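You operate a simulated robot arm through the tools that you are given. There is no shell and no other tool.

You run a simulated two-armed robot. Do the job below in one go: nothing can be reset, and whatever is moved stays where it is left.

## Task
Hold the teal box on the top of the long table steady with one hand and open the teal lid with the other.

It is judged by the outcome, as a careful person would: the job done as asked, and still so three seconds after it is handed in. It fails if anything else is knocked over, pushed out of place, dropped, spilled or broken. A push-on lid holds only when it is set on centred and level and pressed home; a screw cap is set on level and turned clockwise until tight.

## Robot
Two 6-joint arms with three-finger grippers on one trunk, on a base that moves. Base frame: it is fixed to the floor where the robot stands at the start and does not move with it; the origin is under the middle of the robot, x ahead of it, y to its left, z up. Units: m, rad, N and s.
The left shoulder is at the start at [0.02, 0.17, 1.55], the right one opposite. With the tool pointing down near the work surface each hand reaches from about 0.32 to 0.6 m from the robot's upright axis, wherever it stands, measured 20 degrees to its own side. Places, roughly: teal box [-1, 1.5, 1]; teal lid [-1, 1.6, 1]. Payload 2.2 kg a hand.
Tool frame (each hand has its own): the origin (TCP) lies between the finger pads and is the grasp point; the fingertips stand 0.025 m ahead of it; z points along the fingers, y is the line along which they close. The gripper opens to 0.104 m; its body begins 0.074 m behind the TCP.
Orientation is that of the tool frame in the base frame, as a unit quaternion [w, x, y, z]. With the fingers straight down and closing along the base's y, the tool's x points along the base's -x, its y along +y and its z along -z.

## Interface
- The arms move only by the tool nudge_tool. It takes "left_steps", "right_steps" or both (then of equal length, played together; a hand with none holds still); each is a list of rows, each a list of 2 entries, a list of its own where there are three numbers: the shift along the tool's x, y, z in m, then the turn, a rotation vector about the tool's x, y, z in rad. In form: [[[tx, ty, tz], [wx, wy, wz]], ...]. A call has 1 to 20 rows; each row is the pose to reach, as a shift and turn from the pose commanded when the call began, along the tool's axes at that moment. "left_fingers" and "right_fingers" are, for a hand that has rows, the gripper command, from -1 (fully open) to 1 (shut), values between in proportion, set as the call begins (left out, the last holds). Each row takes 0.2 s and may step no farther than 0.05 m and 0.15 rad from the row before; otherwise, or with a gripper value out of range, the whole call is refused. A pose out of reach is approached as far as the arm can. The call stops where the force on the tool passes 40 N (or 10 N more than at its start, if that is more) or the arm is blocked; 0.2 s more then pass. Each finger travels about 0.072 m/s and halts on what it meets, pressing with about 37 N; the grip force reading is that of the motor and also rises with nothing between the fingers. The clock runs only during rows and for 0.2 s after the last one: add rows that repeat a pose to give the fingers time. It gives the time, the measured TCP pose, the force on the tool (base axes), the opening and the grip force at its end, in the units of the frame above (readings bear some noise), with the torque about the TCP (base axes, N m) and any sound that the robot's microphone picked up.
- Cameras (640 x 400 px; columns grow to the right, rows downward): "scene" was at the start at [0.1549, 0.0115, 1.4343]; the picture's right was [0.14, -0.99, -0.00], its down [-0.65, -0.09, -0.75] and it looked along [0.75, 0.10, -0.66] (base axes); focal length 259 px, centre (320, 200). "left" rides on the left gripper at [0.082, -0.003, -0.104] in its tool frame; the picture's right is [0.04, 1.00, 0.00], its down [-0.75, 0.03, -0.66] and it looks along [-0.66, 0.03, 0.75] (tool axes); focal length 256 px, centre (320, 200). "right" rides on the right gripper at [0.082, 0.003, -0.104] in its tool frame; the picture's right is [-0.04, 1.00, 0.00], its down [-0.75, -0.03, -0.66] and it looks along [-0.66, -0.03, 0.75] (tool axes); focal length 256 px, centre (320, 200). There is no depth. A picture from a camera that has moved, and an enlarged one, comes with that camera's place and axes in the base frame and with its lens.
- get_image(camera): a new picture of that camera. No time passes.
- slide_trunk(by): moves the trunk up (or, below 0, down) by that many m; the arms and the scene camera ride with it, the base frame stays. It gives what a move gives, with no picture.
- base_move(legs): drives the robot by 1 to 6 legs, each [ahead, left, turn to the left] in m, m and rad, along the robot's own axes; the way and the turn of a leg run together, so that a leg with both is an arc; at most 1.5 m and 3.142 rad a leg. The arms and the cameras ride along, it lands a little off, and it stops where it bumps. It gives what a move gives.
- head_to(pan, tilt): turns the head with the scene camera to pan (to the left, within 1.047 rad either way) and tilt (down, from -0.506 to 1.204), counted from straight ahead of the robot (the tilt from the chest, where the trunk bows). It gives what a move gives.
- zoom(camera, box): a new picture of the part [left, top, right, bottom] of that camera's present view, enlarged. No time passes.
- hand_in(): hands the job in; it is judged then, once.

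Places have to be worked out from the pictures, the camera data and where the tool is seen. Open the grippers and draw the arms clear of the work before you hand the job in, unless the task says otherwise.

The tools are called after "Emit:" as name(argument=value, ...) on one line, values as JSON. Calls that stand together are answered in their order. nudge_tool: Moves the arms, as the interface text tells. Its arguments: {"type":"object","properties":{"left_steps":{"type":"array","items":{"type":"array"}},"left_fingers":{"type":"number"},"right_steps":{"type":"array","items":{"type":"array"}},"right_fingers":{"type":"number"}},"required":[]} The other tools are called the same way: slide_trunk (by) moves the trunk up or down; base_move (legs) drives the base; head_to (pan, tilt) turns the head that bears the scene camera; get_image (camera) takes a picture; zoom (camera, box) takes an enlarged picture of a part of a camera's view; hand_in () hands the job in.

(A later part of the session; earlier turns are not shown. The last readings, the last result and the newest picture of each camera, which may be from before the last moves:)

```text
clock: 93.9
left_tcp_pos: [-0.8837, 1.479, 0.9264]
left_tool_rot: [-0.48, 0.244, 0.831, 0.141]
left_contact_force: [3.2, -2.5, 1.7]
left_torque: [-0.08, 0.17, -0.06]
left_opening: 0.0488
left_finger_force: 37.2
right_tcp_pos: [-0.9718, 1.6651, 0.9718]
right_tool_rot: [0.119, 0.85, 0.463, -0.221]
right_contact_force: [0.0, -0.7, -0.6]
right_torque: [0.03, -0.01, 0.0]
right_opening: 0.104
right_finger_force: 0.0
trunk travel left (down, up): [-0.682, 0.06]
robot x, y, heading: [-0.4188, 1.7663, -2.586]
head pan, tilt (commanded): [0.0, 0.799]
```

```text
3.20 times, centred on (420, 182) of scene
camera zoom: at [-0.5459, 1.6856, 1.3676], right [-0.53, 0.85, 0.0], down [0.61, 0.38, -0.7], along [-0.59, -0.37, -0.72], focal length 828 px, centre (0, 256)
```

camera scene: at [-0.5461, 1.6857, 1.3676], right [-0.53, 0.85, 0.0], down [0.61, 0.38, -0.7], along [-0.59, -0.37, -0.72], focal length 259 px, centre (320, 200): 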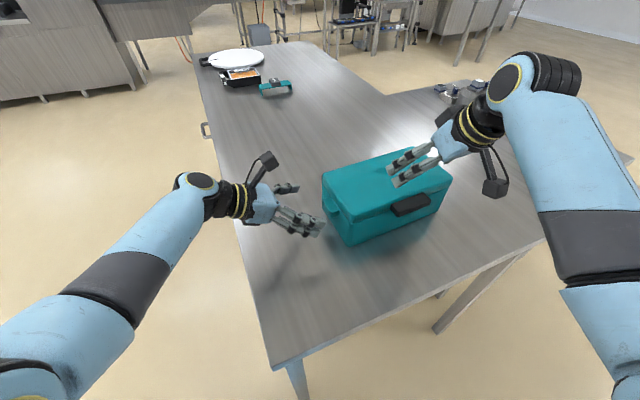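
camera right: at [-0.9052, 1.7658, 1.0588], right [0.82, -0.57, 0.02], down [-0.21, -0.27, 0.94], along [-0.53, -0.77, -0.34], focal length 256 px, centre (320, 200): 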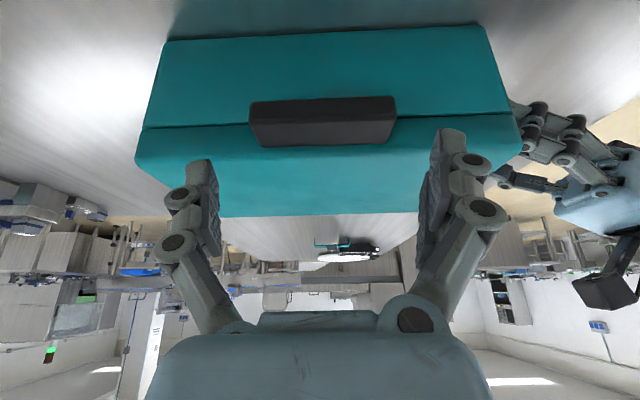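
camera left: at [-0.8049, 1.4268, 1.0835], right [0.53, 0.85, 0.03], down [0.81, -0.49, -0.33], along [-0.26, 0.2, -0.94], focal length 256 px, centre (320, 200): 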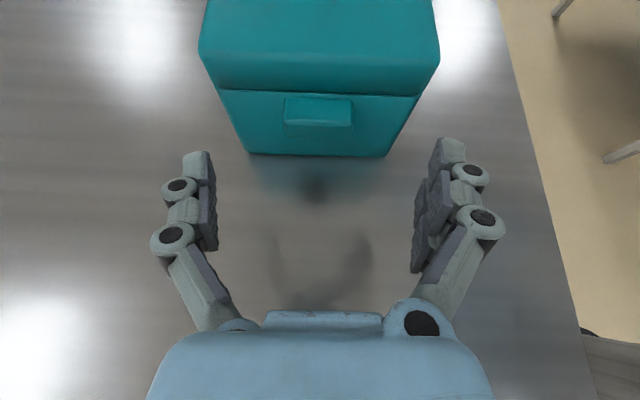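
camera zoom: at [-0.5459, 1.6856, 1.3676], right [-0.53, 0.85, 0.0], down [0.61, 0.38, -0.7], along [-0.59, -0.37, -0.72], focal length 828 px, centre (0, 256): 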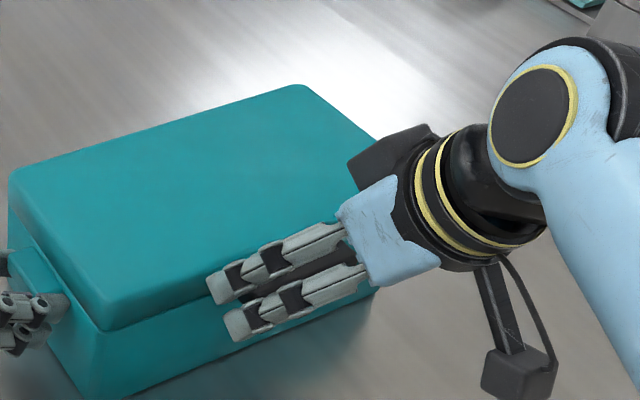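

The fingers straddle the handle with equal gaps. I close the right hand on the handle ends.

Emit:
nudge_tool(right_steps=[[[0, 0, 0], [0, 0, 0]], [[0, 0, 0], [0, 0, 0]], [[0, 0, 0], [0, 0, 0]], [[0, 0, 0], [0, 0, 0]]], right_fingers=0.1)

Emit:
zoom(camera="right", box=[160, 80, 480, 280])

Emit:
zoom(camera="scene", box=[300, 120, 500, 245])

```text
clock: 94.9
left_tcp_pos: [-0.8834, 1.4805, 0.927]
left_tool_rot: [-0.48, 0.245, 0.83, 0.142]
left_contact_force: [2.6, -2.8, 1.4]
left_torque: [0.04, 0.22, -0.1]
left_opening: 0.049
left_finger_force: 36.8
right_tcp_pos: [-0.9714, 1.6647, 0.9714]
right_tool_rot: [0.12, 0.85, 0.463, -0.221]
right_contact_force: [-1.2, 2.4, 0.3]
right_torque: [0.09, 0.05, 0.22]
right_opening: 0.0846
right_finger_force: 36.9
trunk travel left (down, up): [-0.682, 0.06]
robot x, y, heading: [-0.4181, 1.7647, -2.583]
head pan, tilt (commanded): [0.0, 0.799]
```

```text
2.00 times, centred on (320, 180) of right
camera zoom: at [-0.9037, 1.7651, 1.0229], right [0.82, -0.57, 0.02], down [-0.21, -0.27, 0.94], along [-0.53, -0.77, -0.34], focal length 512 px, centre (320, 240)
```

zoom: 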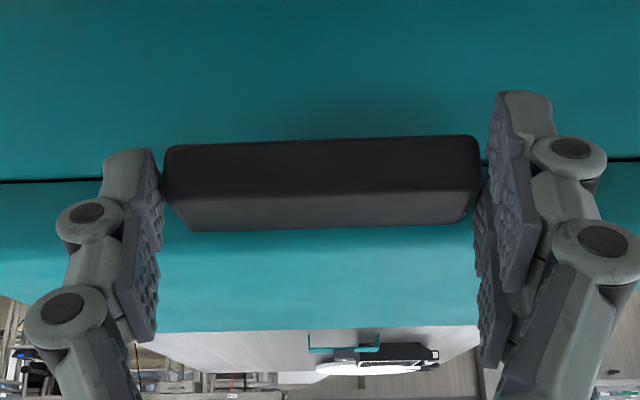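

```text
3.20 times, centred on (400, 182) of scene
camera zoom: at [-0.5459, 1.6857, 1.3676], right [-0.53, 0.85, 0.0], down [0.61, 0.38, -0.7], along [-0.59, -0.37, -0.72], focal length 828 px, centre (64, 256)
```

zoom: 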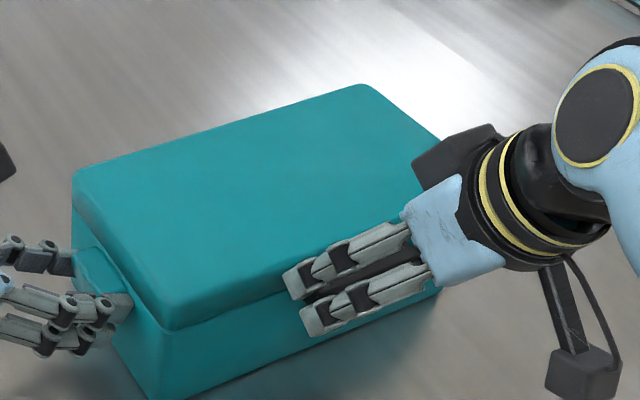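

Both hands hold: handle length 0.085 m between the right fingers at 37 N. I start lifting the lid along the first 10° of its arc and check the forces.

Emit:
nudge_tool(right_steps=[[[-0.002, 0, -0.003], [0, 0, 0]], [[-0.0041, 0, -0.006], [0, 0, 0]], [[-0.0085, 0, -0.0117], [0, 0, 0]], [[-0.0132, 0, -0.0172], [0, 0, 0]], [[-0.0181, 0, -0.0225], [0, 0, 0]], [[-0.0181, 0, -0.0225], [0, 0, 0]]])

Emit:
get_image(camera="scene")

Emit:
zoom(camera="scene", box=[300, 120, 500, 245])

Emit:
get_image(camera="right")

```text
clock: 96.3
left_tcp_pos: [-0.8853, 1.4796, 0.9271]
left_tool_rot: [-0.48, 0.245, 0.83, 0.141]
left_contact_force: [-1.9, -10.2, 0.1]
left_torque: [0.27, 0.2, 0.73]
left_opening: 0.0488
left_finger_force: 36.8
right_tcp_pos: [-0.9736, 1.6608, 0.9986]
right_tool_rot: [0.118, 0.851, 0.462, -0.221]
right_contact_force: [2.6, 12.6, -0.3]
right_torque: [0.74, -0.33, 0.32]
right_opening: 0.0837
right_finger_force: 37.1
trunk travel left (down, up): [-0.682, 0.06]
robot x, y, heading: [-0.4216, 1.763, -2.582]
head pan, tilt (commanded): [0.0, 0.799]
```

```text
taken
camera scene: at [-0.5466, 1.6861, 1.3675], right [-0.53, 0.85, 0.0], down [0.61, 0.38, -0.7], along [-0.59, -0.37, -0.72], focal length 259 px, centre (320, 200)
```

scene: 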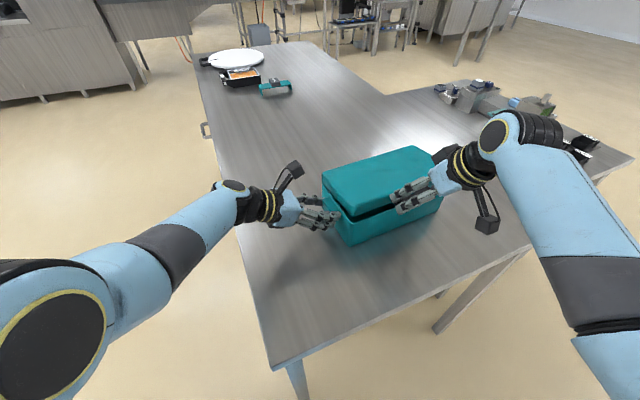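

```text
3.20 times, centred on (400, 182) of scene
camera zoom: at [-0.5466, 1.6861, 1.3675], right [-0.53, 0.85, 0.0], down [0.61, 0.38, -0.7], along [-0.59, -0.37, -0.72], focal length 828 px, centre (64, 256)
```

zoom: 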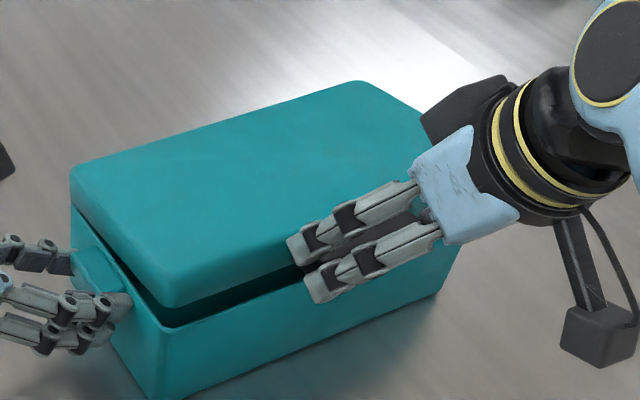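

```text
taken
camera right: at [-0.9067, 1.7612, 1.0505], right [0.82, -0.57, 0.02], down [-0.21, -0.27, 0.94], along [-0.53, -0.77, -0.34], focal length 256 px, centre (320, 200)
```

right: 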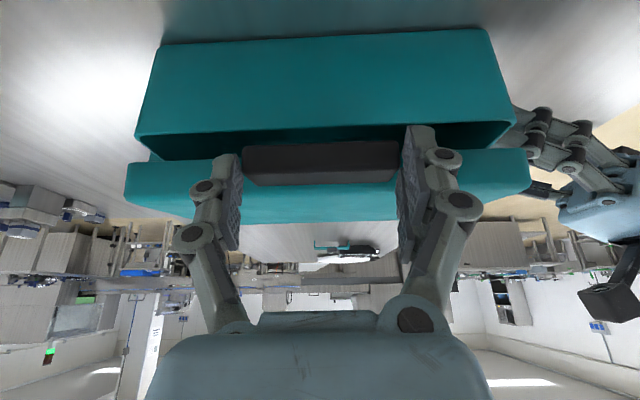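

The lid is opening cleanly and the box stays put; the right hand pushes about 12 N forward, so I aim a few mm less forward. I continue the arc to about 30°.

Emit:
nudge_tool(right_steps=[[[-0.0042, 0, -0.0057], [0, 0, 0]], [[-0.0085, 0, -0.0114], [0, 0, 0]], [[-0.0138, 0, -0.0162], [0, 0, 0]], [[-0.0192, 0, -0.021], [0, 0, 0]], [[-0.025, 0, -0.0253], [0, 0, 0]], [[-0.0307, 0, -0.0295], [0, 0, 0]], [[-0.0368, 0, -0.0335], [0, 0, 0]], [[-0.043, 0, -0.0373], [0, 0, 0]], [[-0.043, 0, -0.0373], [0, 0, 0]]])

Emit:
zoom(camera="scene", box=[280, 100, 520, 250])

Emit:
get_image(camera="right")

```text
clock: 98.3
left_tcp_pos: [-0.8841, 1.4789, 0.926]
left_tool_rot: [-0.48, 0.245, 0.831, 0.141]
left_contact_force: [0.1, -20.0, 4.1]
left_torque: [0.05, 0.07, 0.88]
left_opening: 0.0487
left_finger_force: 36.5
right_tcp_pos: [-0.9841, 1.6447, 1.0537]
right_tool_rot: [0.119, 0.85, 0.462, -0.221]
right_contact_force: [-4.1, 18.6, 3.5]
right_torque: [0.68, -0.35, 0.02]
right_opening: 0.0827
right_finger_force: 36.8
trunk travel left (down, up): [-0.682, 0.06]
robot x, y, heading: [-0.4201, 1.7655, -2.579]
head pan, tilt (commanded): [0.0, 0.799]
```

```text
2.67 times, centred on (400, 175) of scene
camera zoom: at [-0.5465, 1.6862, 1.3676], right [-0.53, 0.85, 0.0], down [0.61, 0.38, -0.7], along [-0.59, -0.37, -0.72], focal length 690 px, centre (107, 267)
```

zoom: 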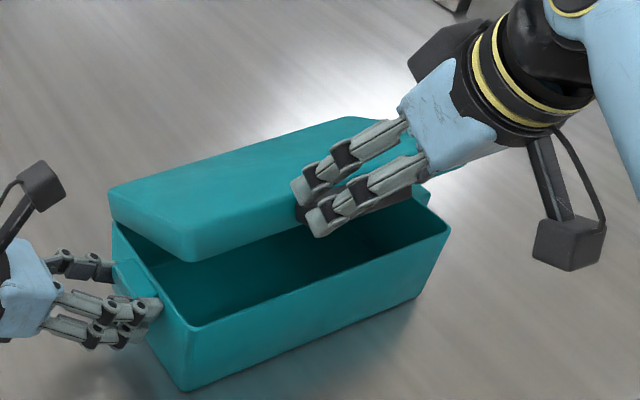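

```text
taken
camera right: at [-0.9169, 1.7442, 1.1049], right [0.82, -0.57, 0.02], down [-0.21, -0.27, 0.94], along [-0.53, -0.77, -0.34], focal length 256 px, centre (320, 200)
```

right: 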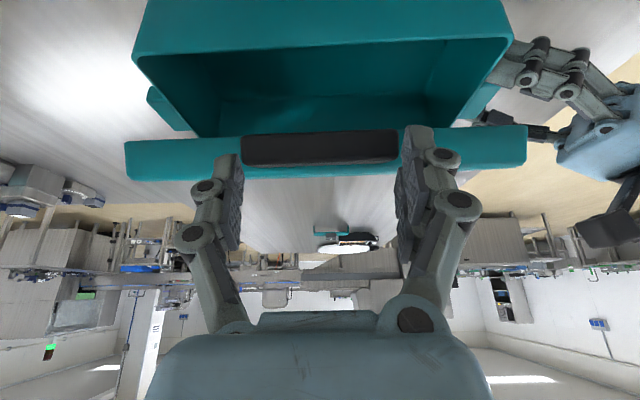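

The lid stands about 30° open, and the box is steady. A sideways internal force of about 14 N has built up, so I relax the right hand by 3 mm back and 2 mm to the right and see how the force changes.

Emit:
nudge_tool(right_steps=[[[0.0013, -0.001, -0.0007], [0, 0, 0]], [[0.0026, -0.002, -0.0015], [0, 0, 0]], [[0.0026, -0.002, -0.0015], [0, 0, 0]]])

```text
clock: 99.1
left_tcp_pos: [-0.8836, 1.482, 0.9268]
left_tool_rot: [-0.48, 0.247, 0.83, 0.144]
left_contact_force: [7.5, -4.2, 10.7]
left_torque: [-0.28, 0.23, -0.47]
left_opening: 0.0489
left_finger_force: 36.9
right_tcp_pos: [-0.9849, 1.6468, 1.055]
right_tool_rot: [0.122, 0.849, 0.464, -0.221]
right_contact_force: [-6.6, 0.1, -0.4]
right_torque: [0.04, -0.08, -0.44]
right_opening: 0.0828
right_finger_force: 36.6
trunk travel left (down, up): [-0.682, 0.06]
robot x, y, heading: [-0.4184, 1.7654, -2.578]
head pan, tilt (commanded): [0.0, 0.799]
```

Forces dropped to about 6 N, and the fitted hinge radius is about 0.168 m. I continue the arc to about 50° with slight extra forward pitch.

Emit:
nudge_tool(right_steps=[[[-0.0073, -0.001, -0.0042], [0, -0.015, 0]], [[-0.0146, -0.001, -0.008], [0, -0.03, 0]], [[-0.021, -0.001, -0.011], [0, -0.045, 0]], [[-0.0275, -0.001, -0.0138], [0, -0.06, 0]], [[-0.0342, -0.001, -0.0163], [0, -0.075, 0]], [[-0.0409, -0.001, -0.0184], [0, -0.09, 0]], [[-0.0478, -0.001, -0.0202], [0, -0.105, 0]], [[-0.0546, -0.001, -0.0216], [0, -0.12, 0]], [[-0.0546, -0.001, -0.0216], [0, -0.12, 0]]])

Emit:
zoom(camera="scene", box=[280, 80, 520, 250])

```text
clock: 101.1
left_tcp_pos: [-0.8829, 1.4795, 0.9251]
left_tool_rot: [-0.478, 0.246, 0.831, 0.142]
left_contact_force: [1.5, -0.6, -2.2]
left_torque: [-0.21, -0.32, -0.36]
left_opening: 0.0493
left_finger_force: 30.4
right_tcp_pos: [-1.0049, 1.6164, 1.1008]
right_tool_rot: [0.147, 0.835, 0.455, -0.273]
right_contact_force: [0.0, -0.4, -0.3]
right_torque: [-0.04, -0.02, -0.01]
right_opening: 0.0469
right_finger_force: 0.0
trunk travel left (down, up): [-0.682, 0.06]
robot x, y, heading: [-0.4213, 1.7666, -2.581]
head pan, tilt (commanded): [0.0, 0.799]
```

```text
2.35 times, centred on (400, 165) of scene
camera zoom: at [-0.5463, 1.6854, 1.3674], right [-0.53, 0.85, 0.0], down [0.61, 0.38, -0.7], along [-0.59, -0.37, -0.72], focal length 609 px, centre (132, 282)
```

zoom: 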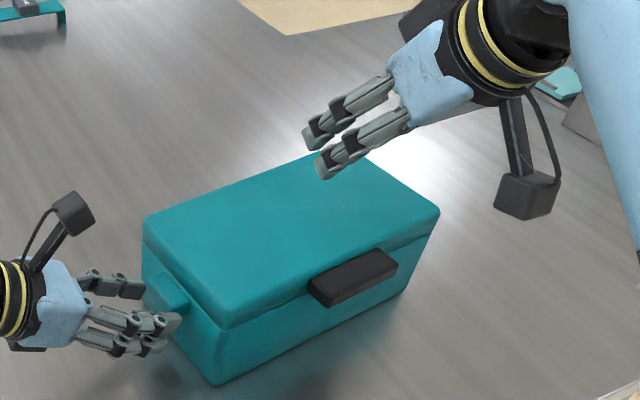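

The right fingers slid off the rounded handle ends at about 40° and the lid dropped shut; the box and the left hand's hold are unchanged. I will instead hook closed fingers under the handle and push it up and over, so nothing depends on friction. I draw the right hand back, shut its fingers, and lower it in front of the handle.

Emit:
nudge_tool(right_steps=[[[0.0207, 0.0005, -0.0152], [0, -0.015, 0]], [[0.0413, 0.001, -0.0303], [0, -0.03, 0]], [[0.062, 0.0015, -0.0455], [0, -0.045, 0]], [[0.0826, 0.002, -0.0606], [0, -0.06, 0]], [[0.0992, 0.002, -0.038], [0, -0.072, 0]], [[0.1158, 0.002, -0.0154], [0, -0.084, 0]], [[0.1323, 0.002, 0.0072], [0, -0.095, 0]], [[0.1489, 0.002, 0.0298], [0, -0.106, 0]], [[0.1655, 0.002, 0.0524], [0, -0.117, 0]], [[0.1655, 0.002, 0.0524], [0, -0.117, 0]]], right_fingers=1.0)

Emit:
get_image(camera="scene")

Emit:
zoom(camera="scene", box=[280, 120, 520, 270])

Emit:
get_image(camera="right")

Emit:
get_image(camera="left")

```text
clock: 103.3
left_tcp_pos: [-0.8851, 1.4804, 0.9261]
left_tool_rot: [-0.479, 0.246, 0.83, 0.143]
left_contact_force: [-0.6, 0.3, -5.5]
left_torque: [-0.35, -0.11, -0.12]
left_opening: 0.0487
left_finger_force: 37.8
right_tcp_pos: [-0.9488, 1.701, 0.959]
right_tool_rot: [0.173, 0.818, 0.445, -0.32]
right_contact_force: [0.1, -0.8, 0.5]
right_torque: [0.02, 0.01, 0.02]
right_opening: 0.0001
right_finger_force: 28.2
trunk travel left (down, up): [-0.682, 0.06]
robot x, y, heading: [-0.4228, 1.7688, -2.585]
head pan, tilt (commanded): [0.0, 0.799]
```

```text
taken
camera scene: at [-0.5469, 1.6857, 1.3675], right [-0.53, 0.85, 0.0], down [0.61, 0.38, -0.7], along [-0.59, -0.37, -0.72], focal length 259 px, centre (320, 200)
```

scene: 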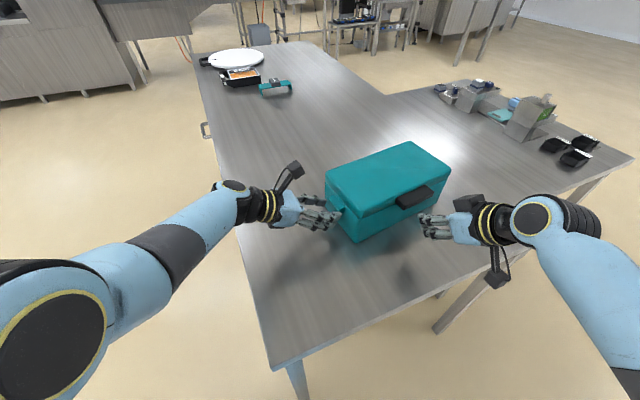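

```text
2.67 times, centred on (400, 195) of scene
camera zoom: at [-0.5469, 1.6857, 1.3675], right [-0.53, 0.85, 0.0], down [0.61, 0.38, -0.7], along [-0.59, -0.37, -0.72], focal length 690 px, centre (107, 213)
```

zoom: 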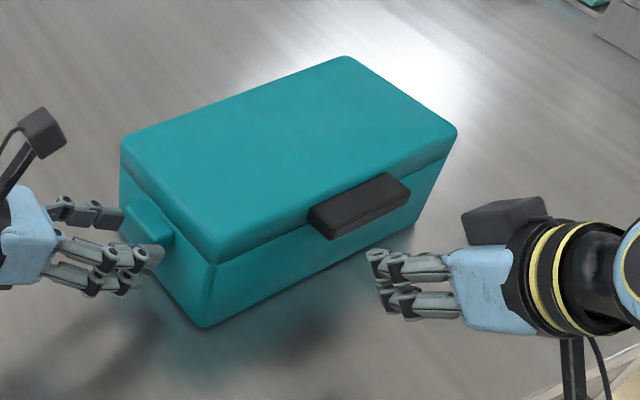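

```text
taken
camera right: at [-0.8765, 1.809, 0.9801], right [0.82, -0.57, 0.03], down [-0.08, -0.08, 0.99], along [-0.56, -0.82, -0.11], focal length 256 px, centre (320, 200)
```

right: 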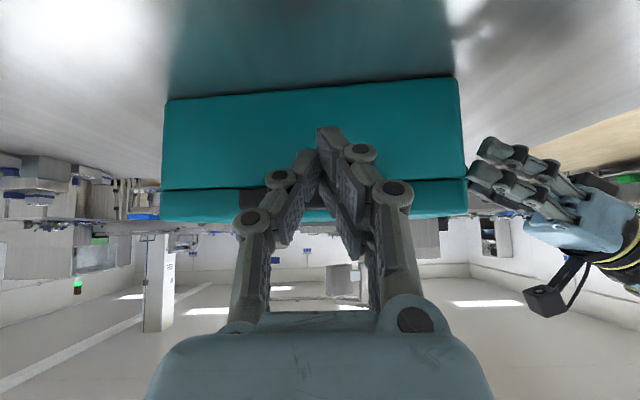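

```text
taken
camera left: at [-0.8449, 1.4517, 1.048], right [0.53, 0.85, 0.04], down [0.81, -0.49, -0.32], along [-0.26, 0.2, -0.95], focal length 256 px, centre (320, 200)
```

left: 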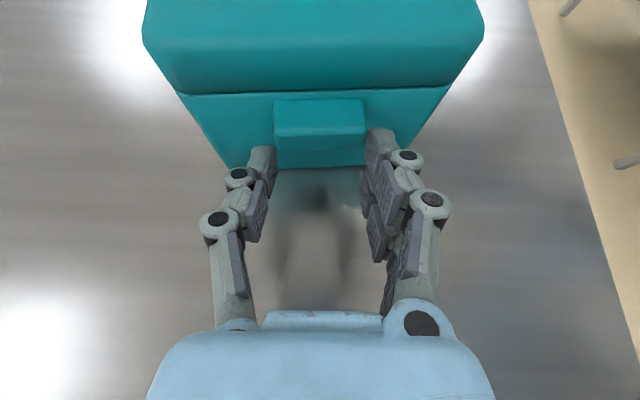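

The left camera suggests the box slipped a little in the left fingers. I zoom in to check the hold.

Emit:
zoom(camera="left", box=[180, 60, 460, 235])

Emit:
zoom(camera="scene", box=[290, 170, 370, 250])

```text
2.29 times, centred on (320, 148) of left
camera zoom: at [-0.8449, 1.4517, 1.048], right [0.53, 0.85, 0.04], down [0.81, -0.49, -0.32], along [-0.26, 0.2, -0.95], focal length 585 px, centre (320, 320)
```

zoom: 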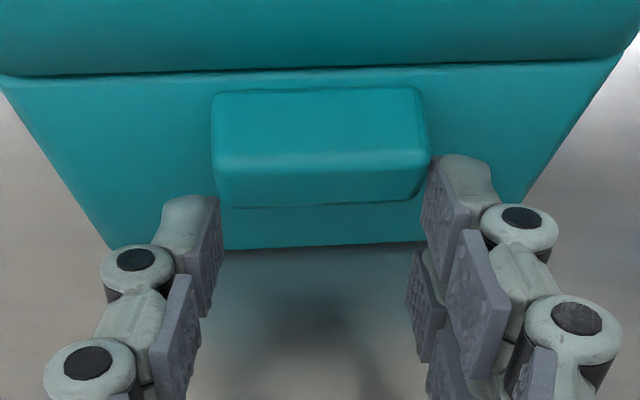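

```text
5.00 times, centred on (330, 210) of scene
camera zoom: at [-0.5469, 1.6857, 1.3675], right [-0.53, 0.85, 0.0], down [0.61, 0.38, -0.7], along [-0.59, -0.37, -0.72], focal length 1294 px, centre (270, 150)
```

zoom: 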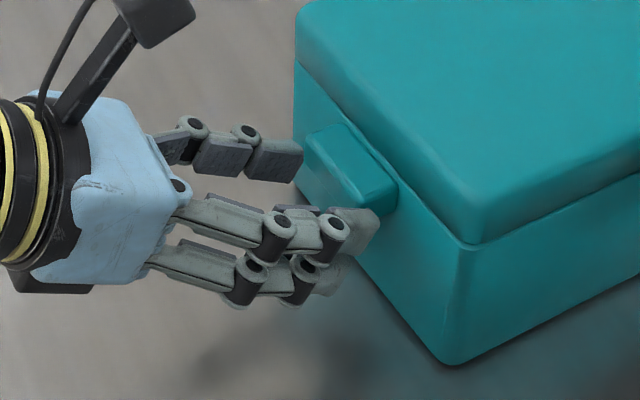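

The box has slid about 1.5 cm to my right and turned about 4.5° while gripped, and the left fingertips now only just hold the tab. I open the left hand, re-align it to the tab (yaw +0.078, slightly flatter) and move in deeper, for a firmer hold.

Emit:
nudge_tool(left_steps=[[[0, 0, 0], [0, 0, 0]], [[0, 0, 0], [0, 0, 0]], [[0, 0, 0], [0, 0, 0]], [[0, 0, 0], [0, 0, 0]], [[0.003, 0.0003, 0.0034], [0.0169, 0.0218, -0.0098]], [[0.006, 0.0005, 0.0069], [0.0338, 0.0435, -0.0195]], [[0.009, 0.0008, 0.0104], [0.0507, 0.0653, -0.0293]], [[0.012, 0.001, 0.0138], [0.0676, 0.087, -0.039]], [[0.012, 0.001, 0.0138], [0.0676, 0.087, -0.039]]], left_fingers=-1.0)

Emit:
zoom(camera="left", box=[180, 60, 460, 235])

Emit:
zoom(camera="scene", box=[290, 170, 370, 250])

```text
clock: 105.3
left_tcp_pos: [-0.898, 1.4917, 0.9313]
left_tool_rot: [-0.521, 0.206, 0.818, 0.134]
left_contact_force: [-0.5, -0.1, -1.0]
left_torque: [0.01, -0.01, -0.02]
left_opening: 0.104
left_finger_force: 0.0
right_tcp_pos: [-0.9486, 1.7014, 0.9596]
right_tool_rot: [0.173, 0.818, 0.445, -0.32]
right_contact_force: [0.4, -0.4, 0.6]
right_torque: [-0.03, 0.01, 0.01]
right_opening: 0.0
right_finger_force: 28.5
trunk travel left (down, up): [-0.682, 0.06]
robot x, y, heading: [-0.4212, 1.764, -2.588]
head pan, tilt (commanded): [0.0, 0.799]
```

```text
2.29 times, centred on (320, 148) of left
camera zoom: at [-0.8468, 1.4603, 1.0465], right [0.46, 0.89, 0.04], down [0.82, -0.41, -0.41], along [-0.34, 0.22, -0.91], focal length 585 px, centre (320, 320)
```

zoom: 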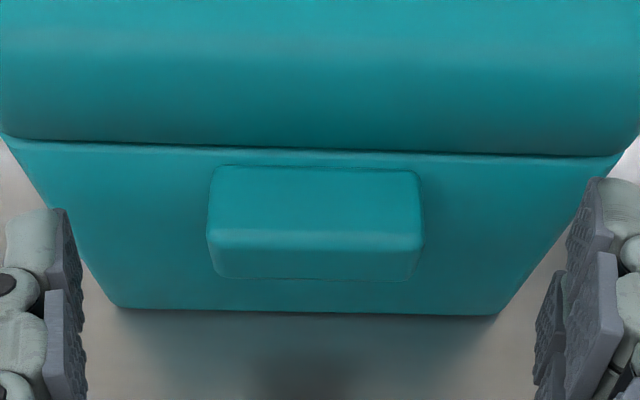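

```text
5.00 times, centred on (330, 210) of scene
camera zoom: at [-0.5464, 1.6857, 1.3675], right [-0.53, 0.85, 0.0], down [0.61, 0.38, -0.7], along [-0.59, -0.37, -0.72], focal length 1294 px, centre (270, 150)
```

zoom: 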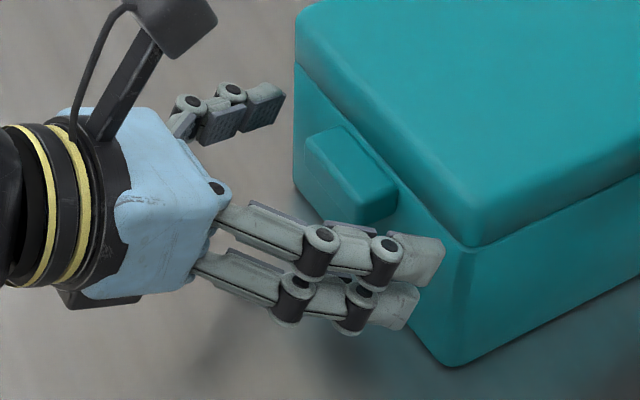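

The fingers now reach about 11 mm over the tab and are aligned with it. I close the left hand again.

Emit:
nudge_tool(left_steps=[[[0, 0, 0], [0, 0, 0]], [[0, 0, 0], [0, 0, 0]], [[0, 0, 0], [0, 0, 0]], [[0, 0, 0], [0, 0, 0]], [[0, 0, 0], [0, 0, 0]], [[0, 0, 0], [0, 0, 0]]], left_fingers=0.3)

Emit:
zoom(camera="left", box=[180, 60, 460, 235])

Emit:
zoom(camera="scene", box=[280, 120, 520, 270])

```text
clock: 106.7
left_tcp_pos: [-0.898, 1.4902, 0.9296]
left_tool_rot: [-0.521, 0.205, 0.818, 0.133]
left_contact_force: [0.8, -2.1, 3.0]
left_torque: [0.09, 0.0, 0.26]
left_opening: 0.0489
left_finger_force: 36.9
right_tcp_pos: [-0.9481, 1.7014, 0.96]
right_tool_rot: [0.173, 0.818, 0.445, -0.32]
right_contact_force: [0.2, -0.6, -0.4]
right_torque: [-0.05, 0.0, 0.0]
right_opening: 0.0003
right_finger_force: 28.5
trunk travel left (down, up): [-0.682, 0.06]
robot x, y, heading: [-0.4226, 1.767, -2.584]
head pan, tilt (commanded): [0.0, 0.799]
```

```text
2.29 times, centred on (320, 148) of left
camera zoom: at [-0.8466, 1.4599, 1.0468], right [0.46, 0.89, 0.04], down [0.82, -0.41, -0.41], along [-0.34, 0.22, -0.91], focal length 585 px, centre (320, 320)
```

zoom: 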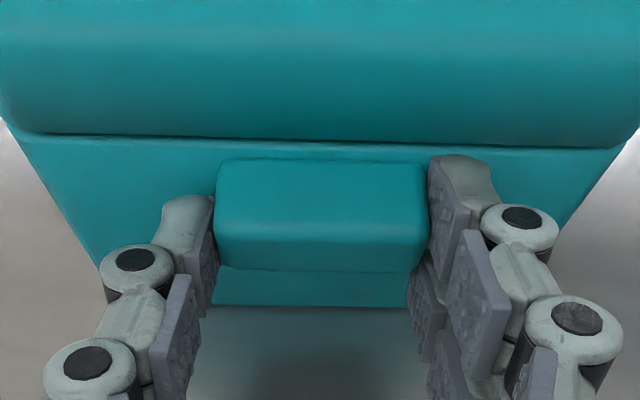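

```text
2.67 times, centred on (400, 195) of scene
camera zoom: at [-0.5459, 1.6856, 1.3676], right [-0.53, 0.85, 0.0], down [0.61, 0.38, -0.7], along [-0.59, -0.37, -0.72], focal length 690 px, centre (107, 213)
```

zoom: 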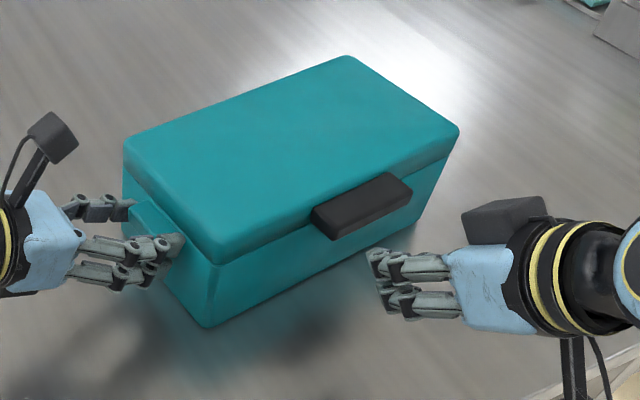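

The left hand now holds the tab well. With that hold I gently draw the box back to where it stood: about 1.2 cm to the left and 4.5° clockwise.

Emit:
nudge_tool(left_steps=[[[-0.0007, -0.0004, -0.0014], [-0.0088, 0, 0.0041]], [[-0.0013, -0.0009, -0.0028], [-0.0177, 0, 0.0083]], [[-0.002, -0.0013, -0.0042], [-0.0265, 0, 0.0124]], [[-0.0026, -0.0018, -0.0056], [-0.0354, 0, 0.0165]], [[-0.0033, -0.0022, -0.007], [-0.0442, 0, 0.0206]], [[-0.0039, -0.0026, -0.0084], [-0.053, 0, 0.0248]], [[-0.0046, -0.0031, -0.0098], [-0.0619, 0, 0.0289]], [[-0.0052, -0.0035, -0.0112], [-0.0707, 0, 0.033]], [[-0.0052, -0.0035, -0.0112], [-0.0707, 0, 0.033]]])

Emit:
zoom(camera="left", box=[180, 60, 460, 235])

Emit:
zoom(camera="scene", box=[280, 120, 520, 270])

```text
clock: 108.7
left_tcp_pos: [-0.8896, 1.4825, 0.9299]
left_tool_rot: [-0.515, 0.239, 0.809, 0.154]
left_contact_force: [-3.6, 1.4, 1.4]
left_torque: [0.32, 0.07, 0.34]
left_opening: 0.0488
left_finger_force: 36.9
right_tcp_pos: [-0.9493, 1.7013, 0.9592]
right_tool_rot: [0.174, 0.818, 0.445, -0.32]
right_contact_force: [-0.3, 0.8, 0.9]
right_torque: [0.01, -0.04, 0.03]
right_opening: 0.0
right_finger_force: 28.6
trunk travel left (down, up): [-0.682, 0.06]
robot x, y, heading: [-0.42, 1.7664, -2.583]
head pan, tilt (commanded): [0.0, 0.799]
```

```text
2.29 times, centred on (320, 148) of left
camera zoom: at [-0.8408, 1.4473, 1.0468], right [0.53, 0.85, 0.04], down [0.78, -0.47, -0.41], along [-0.33, 0.25, -0.91], focal length 585 px, centre (320, 320)
```

zoom: 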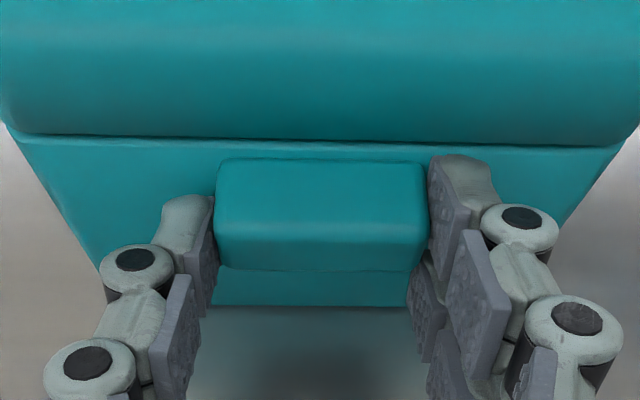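

```text
2.67 times, centred on (400, 195) of scene
camera zoom: at [-0.5468, 1.686, 1.3675], right [-0.53, 0.85, 0.0], down [0.61, 0.38, -0.7], along [-0.59, -0.37, -0.72], focal length 690 px, centre (107, 213)
```

zoom: 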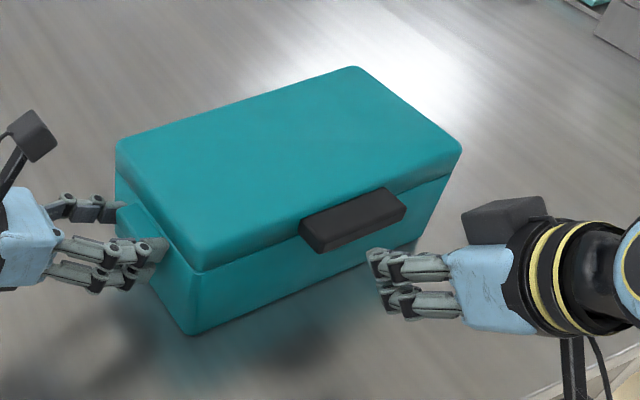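

The box followed neatly and now stands within about 6 mm of its first place, square with the left hand. Now I check the right camera for the handle relative to the closed fingers.

Emit:
get_image(camera="right")

Emit:
zoom(camera="right", box=[150, 70, 490, 285])

Emit:
zoom(camera="scene", box=[370, 170, 470, 240])

```text
taken
camera right: at [-0.8764, 1.8091, 0.9805], right [0.82, -0.57, 0.03], down [-0.08, -0.08, 0.99], along [-0.56, -0.82, -0.11], focal length 256 px, centre (320, 200)
```

right: 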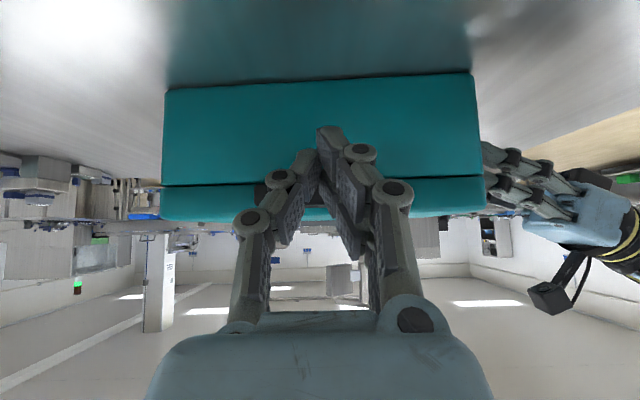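

```text
1.86 times, centred on (320, 178) of right
camera zoom: at [-0.8764, 1.8091, 0.9805], right [0.82, -0.57, 0.03], down [-0.08, -0.08, 0.99], along [-0.56, -0.82, -0.11], focal length 476 px, centre (320, 242)
```

zoom: 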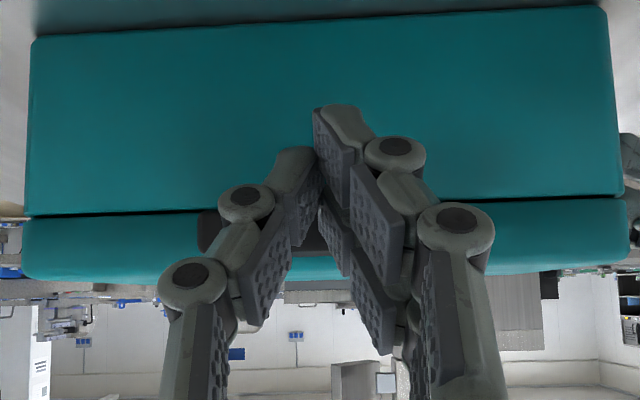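

```text
5.71 times, centred on (420, 205) of scene
camera zoom: at [-0.5468, 1.686, 1.3675], right [-0.53, 0.85, 0.0], down [0.61, 0.38, -0.7], along [-0.59, -0.37, -0.72], focal length 1479 px, centre (-251, 171)
```

zoom: 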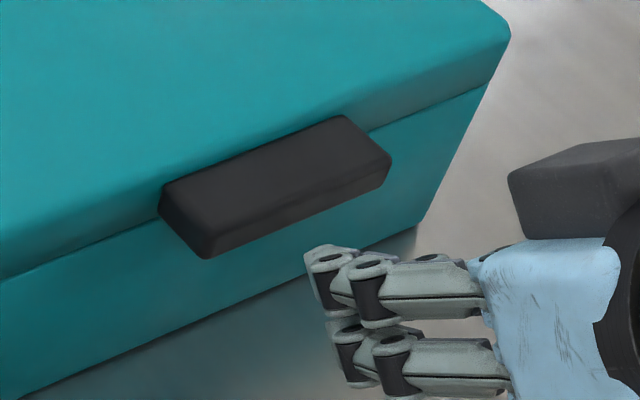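

The closed fingertips are about 6 mm left of the handle's middle and just outside its outer edge. I shift 6 mm right and slide the fingertips in under the handle along their own direction.

Emit:
nudge_tool(right_steps=[[[0, -0.003, 0], [0, 0, 0]], [[0, -0.006, 0], [0, 0, 0]], [[0, -0.006, 0.0105], [0, 0, 0]], [[0, -0.006, 0.021], [0, 0, 0]], [[0, -0.006, 0.0315], [0, 0, 0]], [[0, -0.006, 0.042], [0, 0, 0]], [[0, -0.006, 0.0525], [0, 0, 0]], [[0, -0.006, 0.0525], [0, 0, 0]]])

Emit:
zoom(camera="scene", box=[350, 150, 490, 240])

Emit:
zoom(camera="right", box=[150, 70, 490, 285])

```text
clock: 110.5
left_tcp_pos: [-0.8895, 1.4817, 0.9298]
left_tool_rot: [-0.516, 0.238, 0.809, 0.153]
left_contact_force: [-2.6, 1.1, 3.0]
left_torque: [0.04, 0.01, 0.21]
left_opening: 0.0492
left_finger_force: 36.8
right_tcp_pos: [-0.9727, 1.6761, 0.9214]
right_tool_rot: [0.173, 0.818, 0.445, -0.319]
right_contact_force: [-0.2, 0.2, -0.6]
right_torque: [0.02, -0.01, 0.01]
right_opening: 0.0
right_finger_force: 28.1
trunk travel left (down, up): [-0.682, 0.06]
robot x, y, heading: [-0.4189, 1.7674, -2.583]
head pan, tilt (commanded): [0.0, 0.799]
```

```text
4.44 times, centred on (420, 195) of scene
camera zoom: at [-0.5465, 1.686, 1.3675], right [-0.53, 0.85, 0.0], down [0.61, 0.38, -0.7], along [-0.59, -0.37, -0.72], focal length 1150 px, centre (-124, 222)
```

zoom: 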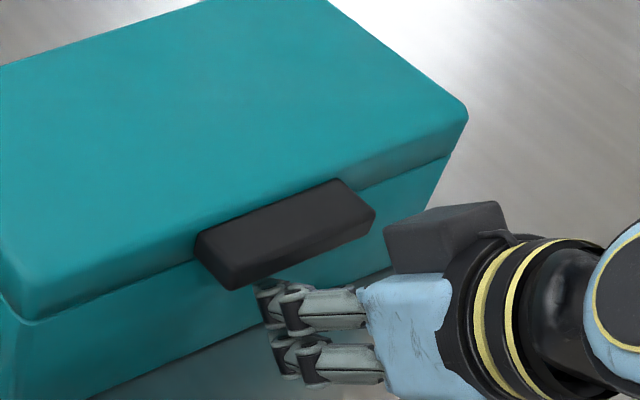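

```text
1.86 times, centred on (320, 178) of right
camera zoom: at [-0.9006, 1.7832, 0.9426], right [0.82, -0.57, 0.03], down [-0.08, -0.07, 0.99], along [-0.56, -0.82, -0.11], focal length 476 px, centre (320, 242)
```

zoom: 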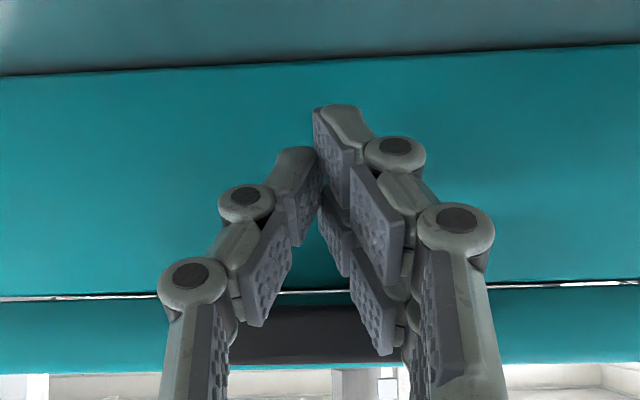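

The fingertips are under the handle, with no contact force yet. I lift slowly along the arc to about 20°.

Emit:
nudge_tool(right_steps=[[[-0.0047, 0, -0.0051], [0, 0, 0]], [[-0.0101, 0, -0.0106], [0, 0, 0]], [[-0.0155, 0, -0.0161], [0, 0, 0]], [[-0.0213, 0, -0.0211], [0, 0, 0]], [[-0.0271, 0, -0.026], [0, 0, 0]], [[-0.0334, 0, -0.0305], [0, 0, 0]], [[-0.0396, 0, -0.0349], [0, 0, 0]], [[-0.0462, 0, -0.0388], [0, 0, 0]], [[-0.0528, 0, -0.0426], [0, 0, 0]], [[-0.0528, 0, -0.0426], [0, 0, 0]]])

Emit:
zoom(camera="scene", box=[290, 110, 490, 240])

Emit:
get_image(camera="right")

Emit:
zoom(camera="left", box=[180, 60, 460, 235])

```text
clock: 112.7
left_tcp_pos: [-0.8884, 1.4823, 0.9305]
left_tool_rot: [-0.514, 0.238, 0.809, 0.154]
left_contact_force: [-3.0, -0.7, 2.7]
left_torque: [0.13, 0.02, 0.28]
left_opening: 0.049
left_finger_force: 37.7
right_tcp_pos: [-0.9799, 1.6664, 0.9874]
right_tool_rot: [0.175, 0.818, 0.446, -0.32]
right_contact_force: [0.9, 0.0, -0.4]
right_torque: [-0.01, 0.01, -0.02]
right_opening: 0.0003
right_finger_force: 28.5
trunk travel left (down, up): [-0.682, 0.06]
robot x, y, heading: [-0.4208, 1.7682, -2.583]
head pan, tilt (commanded): [0.0, 0.799]
```

```text
3.08 times, centred on (390, 175) of scene
camera zoom: at [-0.5465, 1.686, 1.3675], right [-0.53, 0.85, 0.0], down [0.61, 0.38, -0.7], along [-0.59, -0.37, -0.72], focal length 796 px, centre (105, 277)
```

zoom: 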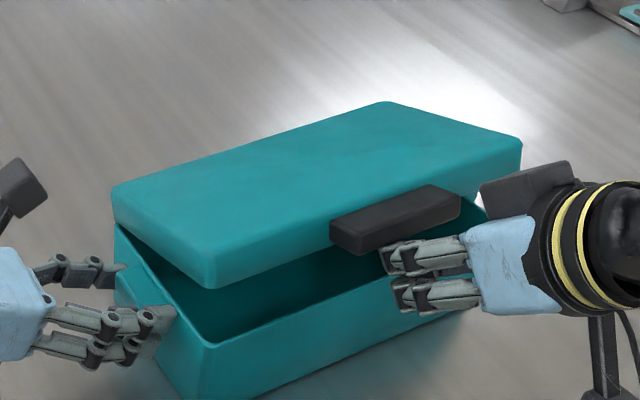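

```text
taken
camera right: at [-0.906, 1.774, 1.0094], right [0.82, -0.57, 0.03], down [-0.08, -0.08, 0.99], along [-0.56, -0.82, -0.11], focal length 256 px, centre (320, 200)
```

right: 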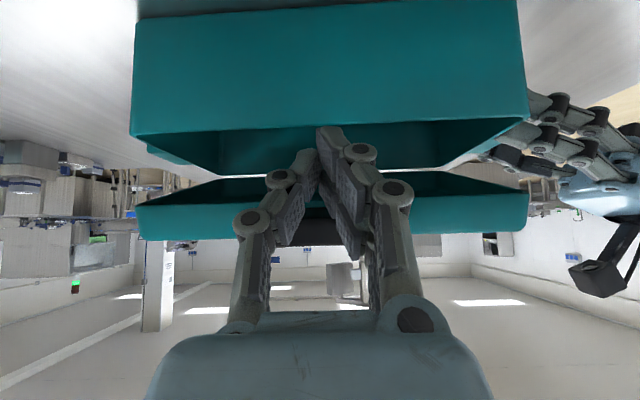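

```text
2.29 times, centred on (320, 148) of left
camera zoom: at [-0.8406, 1.4473, 1.0468], right [0.53, 0.85, 0.04], down [0.78, -0.47, -0.41], along [-0.33, 0.25, -0.91], focal length 585 px, centre (320, 320)
```

zoom: 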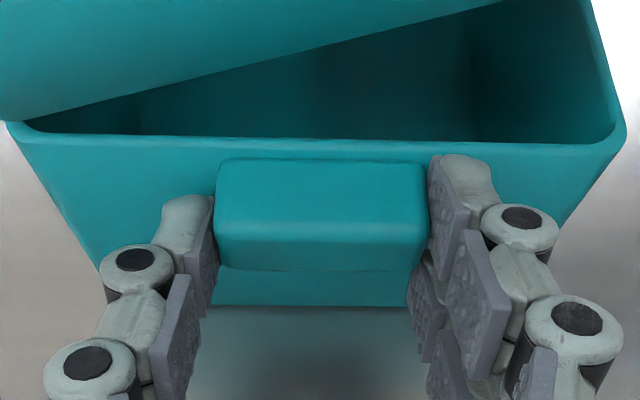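

The hook works: the lid rises to about 20° with almost no force, and the box has not moved. I continue to about 45°.

Emit:
nudge_tool(right_steps=[[[-0.007, 0, -0.0034], [0, 0, 0]], [[-0.0139, 0, -0.0066], [0, 0, 0]], [[-0.021, 0, -0.0094], [0, 0, 0]], [[-0.0282, 0, -0.012], [0, 0, 0]], [[-0.0356, 0, -0.0141], [0, 0, 0]], [[-0.043, 0, -0.0161], [0, 0, 0]], [[-0.0505, 0, -0.0175], [0, 0, 0]], [[-0.0581, 0, -0.0188], [0, 0, 0]], [[-0.0657, 0, -0.0196], [0, 0, 0]], [[-0.0733, 0, -0.0203], [0, 0, 0]], [[-0.0733, 0, -0.0203], [0, 0, 0]]])

Emit:
zoom(camera="scene", box=[290, 90, 500, 240])

Emit:
get_image(camera="right")

Emit:
get_image(camera="left")

```text
clock: 115.1
left_tcp_pos: [-0.8903, 1.4834, 0.9303]
left_tool_rot: [-0.515, 0.238, 0.809, 0.153]
left_contact_force: [-1.8, -0.1, 4.5]
left_torque: [0.11, 0.02, 0.27]
left_opening: 0.0491
left_finger_force: 36.9
right_tcp_pos: [-1.0001, 1.6333, 1.0531]
right_tool_rot: [0.175, 0.818, 0.446, -0.32]
right_contact_force: [0.2, 0.4, -1.0]
right_torque: [0.02, -0.02, -0.02]
right_opening: 0.0001
right_finger_force: 29.0
trunk travel left (down, up): [-0.682, 0.06]
robot x, y, heading: [-0.4186, 1.7676, -2.58]
head pan, tilt (commanded): [0.0, 0.799]
```

```text
2.67 times, centred on (395, 165) of scene
camera zoom: at [-0.5465, 1.686, 1.3675], right [-0.53, 0.85, 0.0], down [0.61, 0.38, -0.7], along [-0.59, -0.37, -0.72], focal length 690 px, centre (120, 293)
```

zoom: 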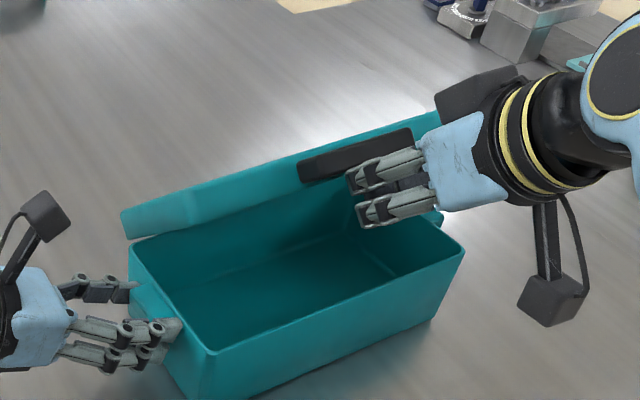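

```text
taken
camera right: at [-0.9274, 1.7407, 1.0743], right [0.82, -0.57, 0.03], down [-0.08, -0.07, 0.99], along [-0.56, -0.82, -0.11], focal length 256 px, centre (320, 200)
```

right: 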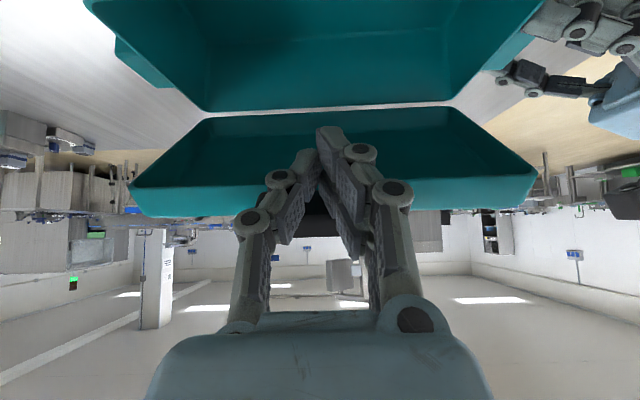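

```text
taken
camera left: at [-0.8406, 1.4473, 1.0468], right [0.53, 0.85, 0.04], down [0.78, -0.47, -0.41], along [-0.33, 0.25, -0.91], focal length 256 px, centre (320, 200)
```

left: 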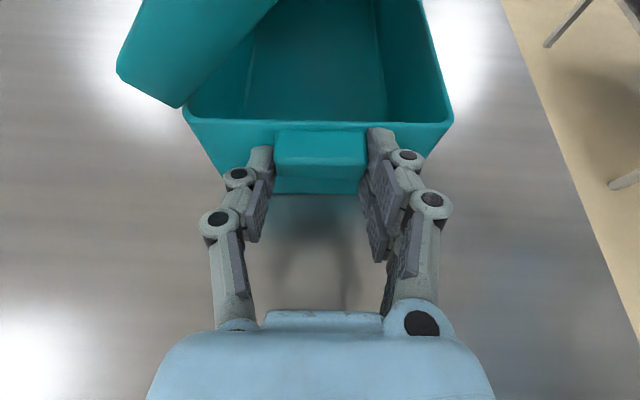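

The lid stands near 50° open, still with negligible force. I continue to about 65°.

Emit:
nudge_tool(right_steps=[[[-0.0069, 0, 0], [0, 0, 0]], [[-0.0138, 0, -0.0001], [0, 0, 0]], [[-0.0202, 0, 0.0003], [0, 0, 0]], [[-0.0265, 0, 0.0008], [0, 0, 0]], [[-0.0328, 0, 0.0018], [0, 0, 0]], [[-0.0391, 0, 0.0029], [0, 0, 0]], [[-0.0453, 0, 0.0044], [0, 0, 0]], [[-0.0515, 0, 0.006], [0, 0, 0]], [[-0.0515, 0, 0.006], [0, 0, 0]]])

Emit:
zoom(camera="scene", box=[290, 80, 500, 230])

Emit:
get_image(camera="right")

Emit:
get_image(camera="left")

```text
clock: 117.1
left_tcp_pos: [-0.8889, 1.4809, 0.9303]
left_tool_rot: [-0.515, 0.238, 0.809, 0.153]
left_contact_force: [-2.8, 0.2, 4.3]
left_torque: [0.16, 0.02, 0.29]
left_opening: 0.049
left_finger_force: 36.9
right_tcp_pos: [-1.0239, 1.5971, 1.0825]
right_tool_rot: [0.174, 0.818, 0.445, -0.319]
right_contact_force: [0.1, 0.1, -1.4]
right_torque: [0.03, 0.0, 0.0]
right_opening: 0.0
right_finger_force: 28.1
trunk travel left (down, up): [-0.682, 0.06]
robot x, y, heading: [-0.4182, 1.7653, -2.58]
head pan, tilt (commanded): [0.0, 0.799]
```

```text
2.67 times, centred on (395, 155) of scene
camera zoom: at [-0.5465, 1.6859, 1.3675], right [-0.53, 0.85, 0.0], down [0.61, 0.38, -0.7], along [-0.59, -0.37, -0.72], focal length 690 px, centre (120, 320)
```

zoom: 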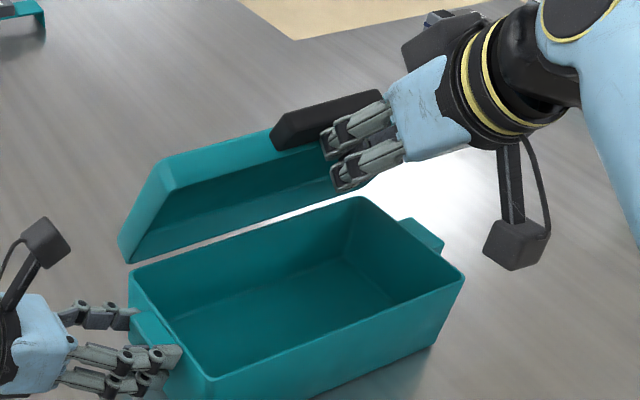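

```text
taken
camera right: at [-0.9508, 1.705, 1.1041], right [0.82, -0.57, 0.03], down [-0.08, -0.08, 0.99], along [-0.56, -0.82, -0.11], focal length 256 px, centre (320, 200)
```

right: 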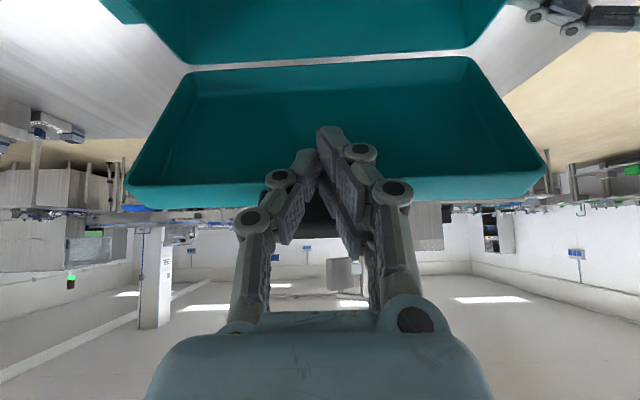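

```text
taken
camera left: at [-0.8406, 1.4472, 1.0468], right [0.53, 0.85, 0.04], down [0.78, -0.47, -0.41], along [-0.33, 0.25, -0.91], focal length 256 px, centre (320, 200)
```

left: 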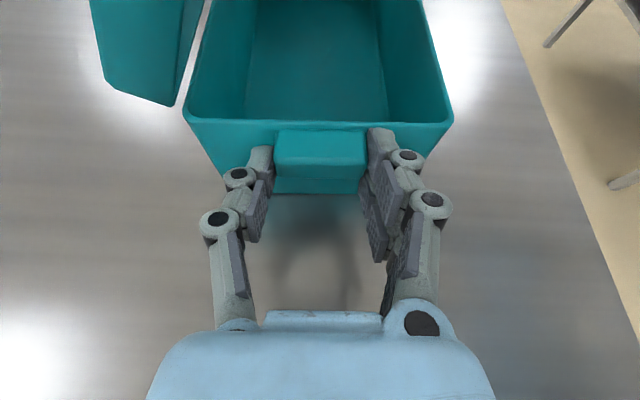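

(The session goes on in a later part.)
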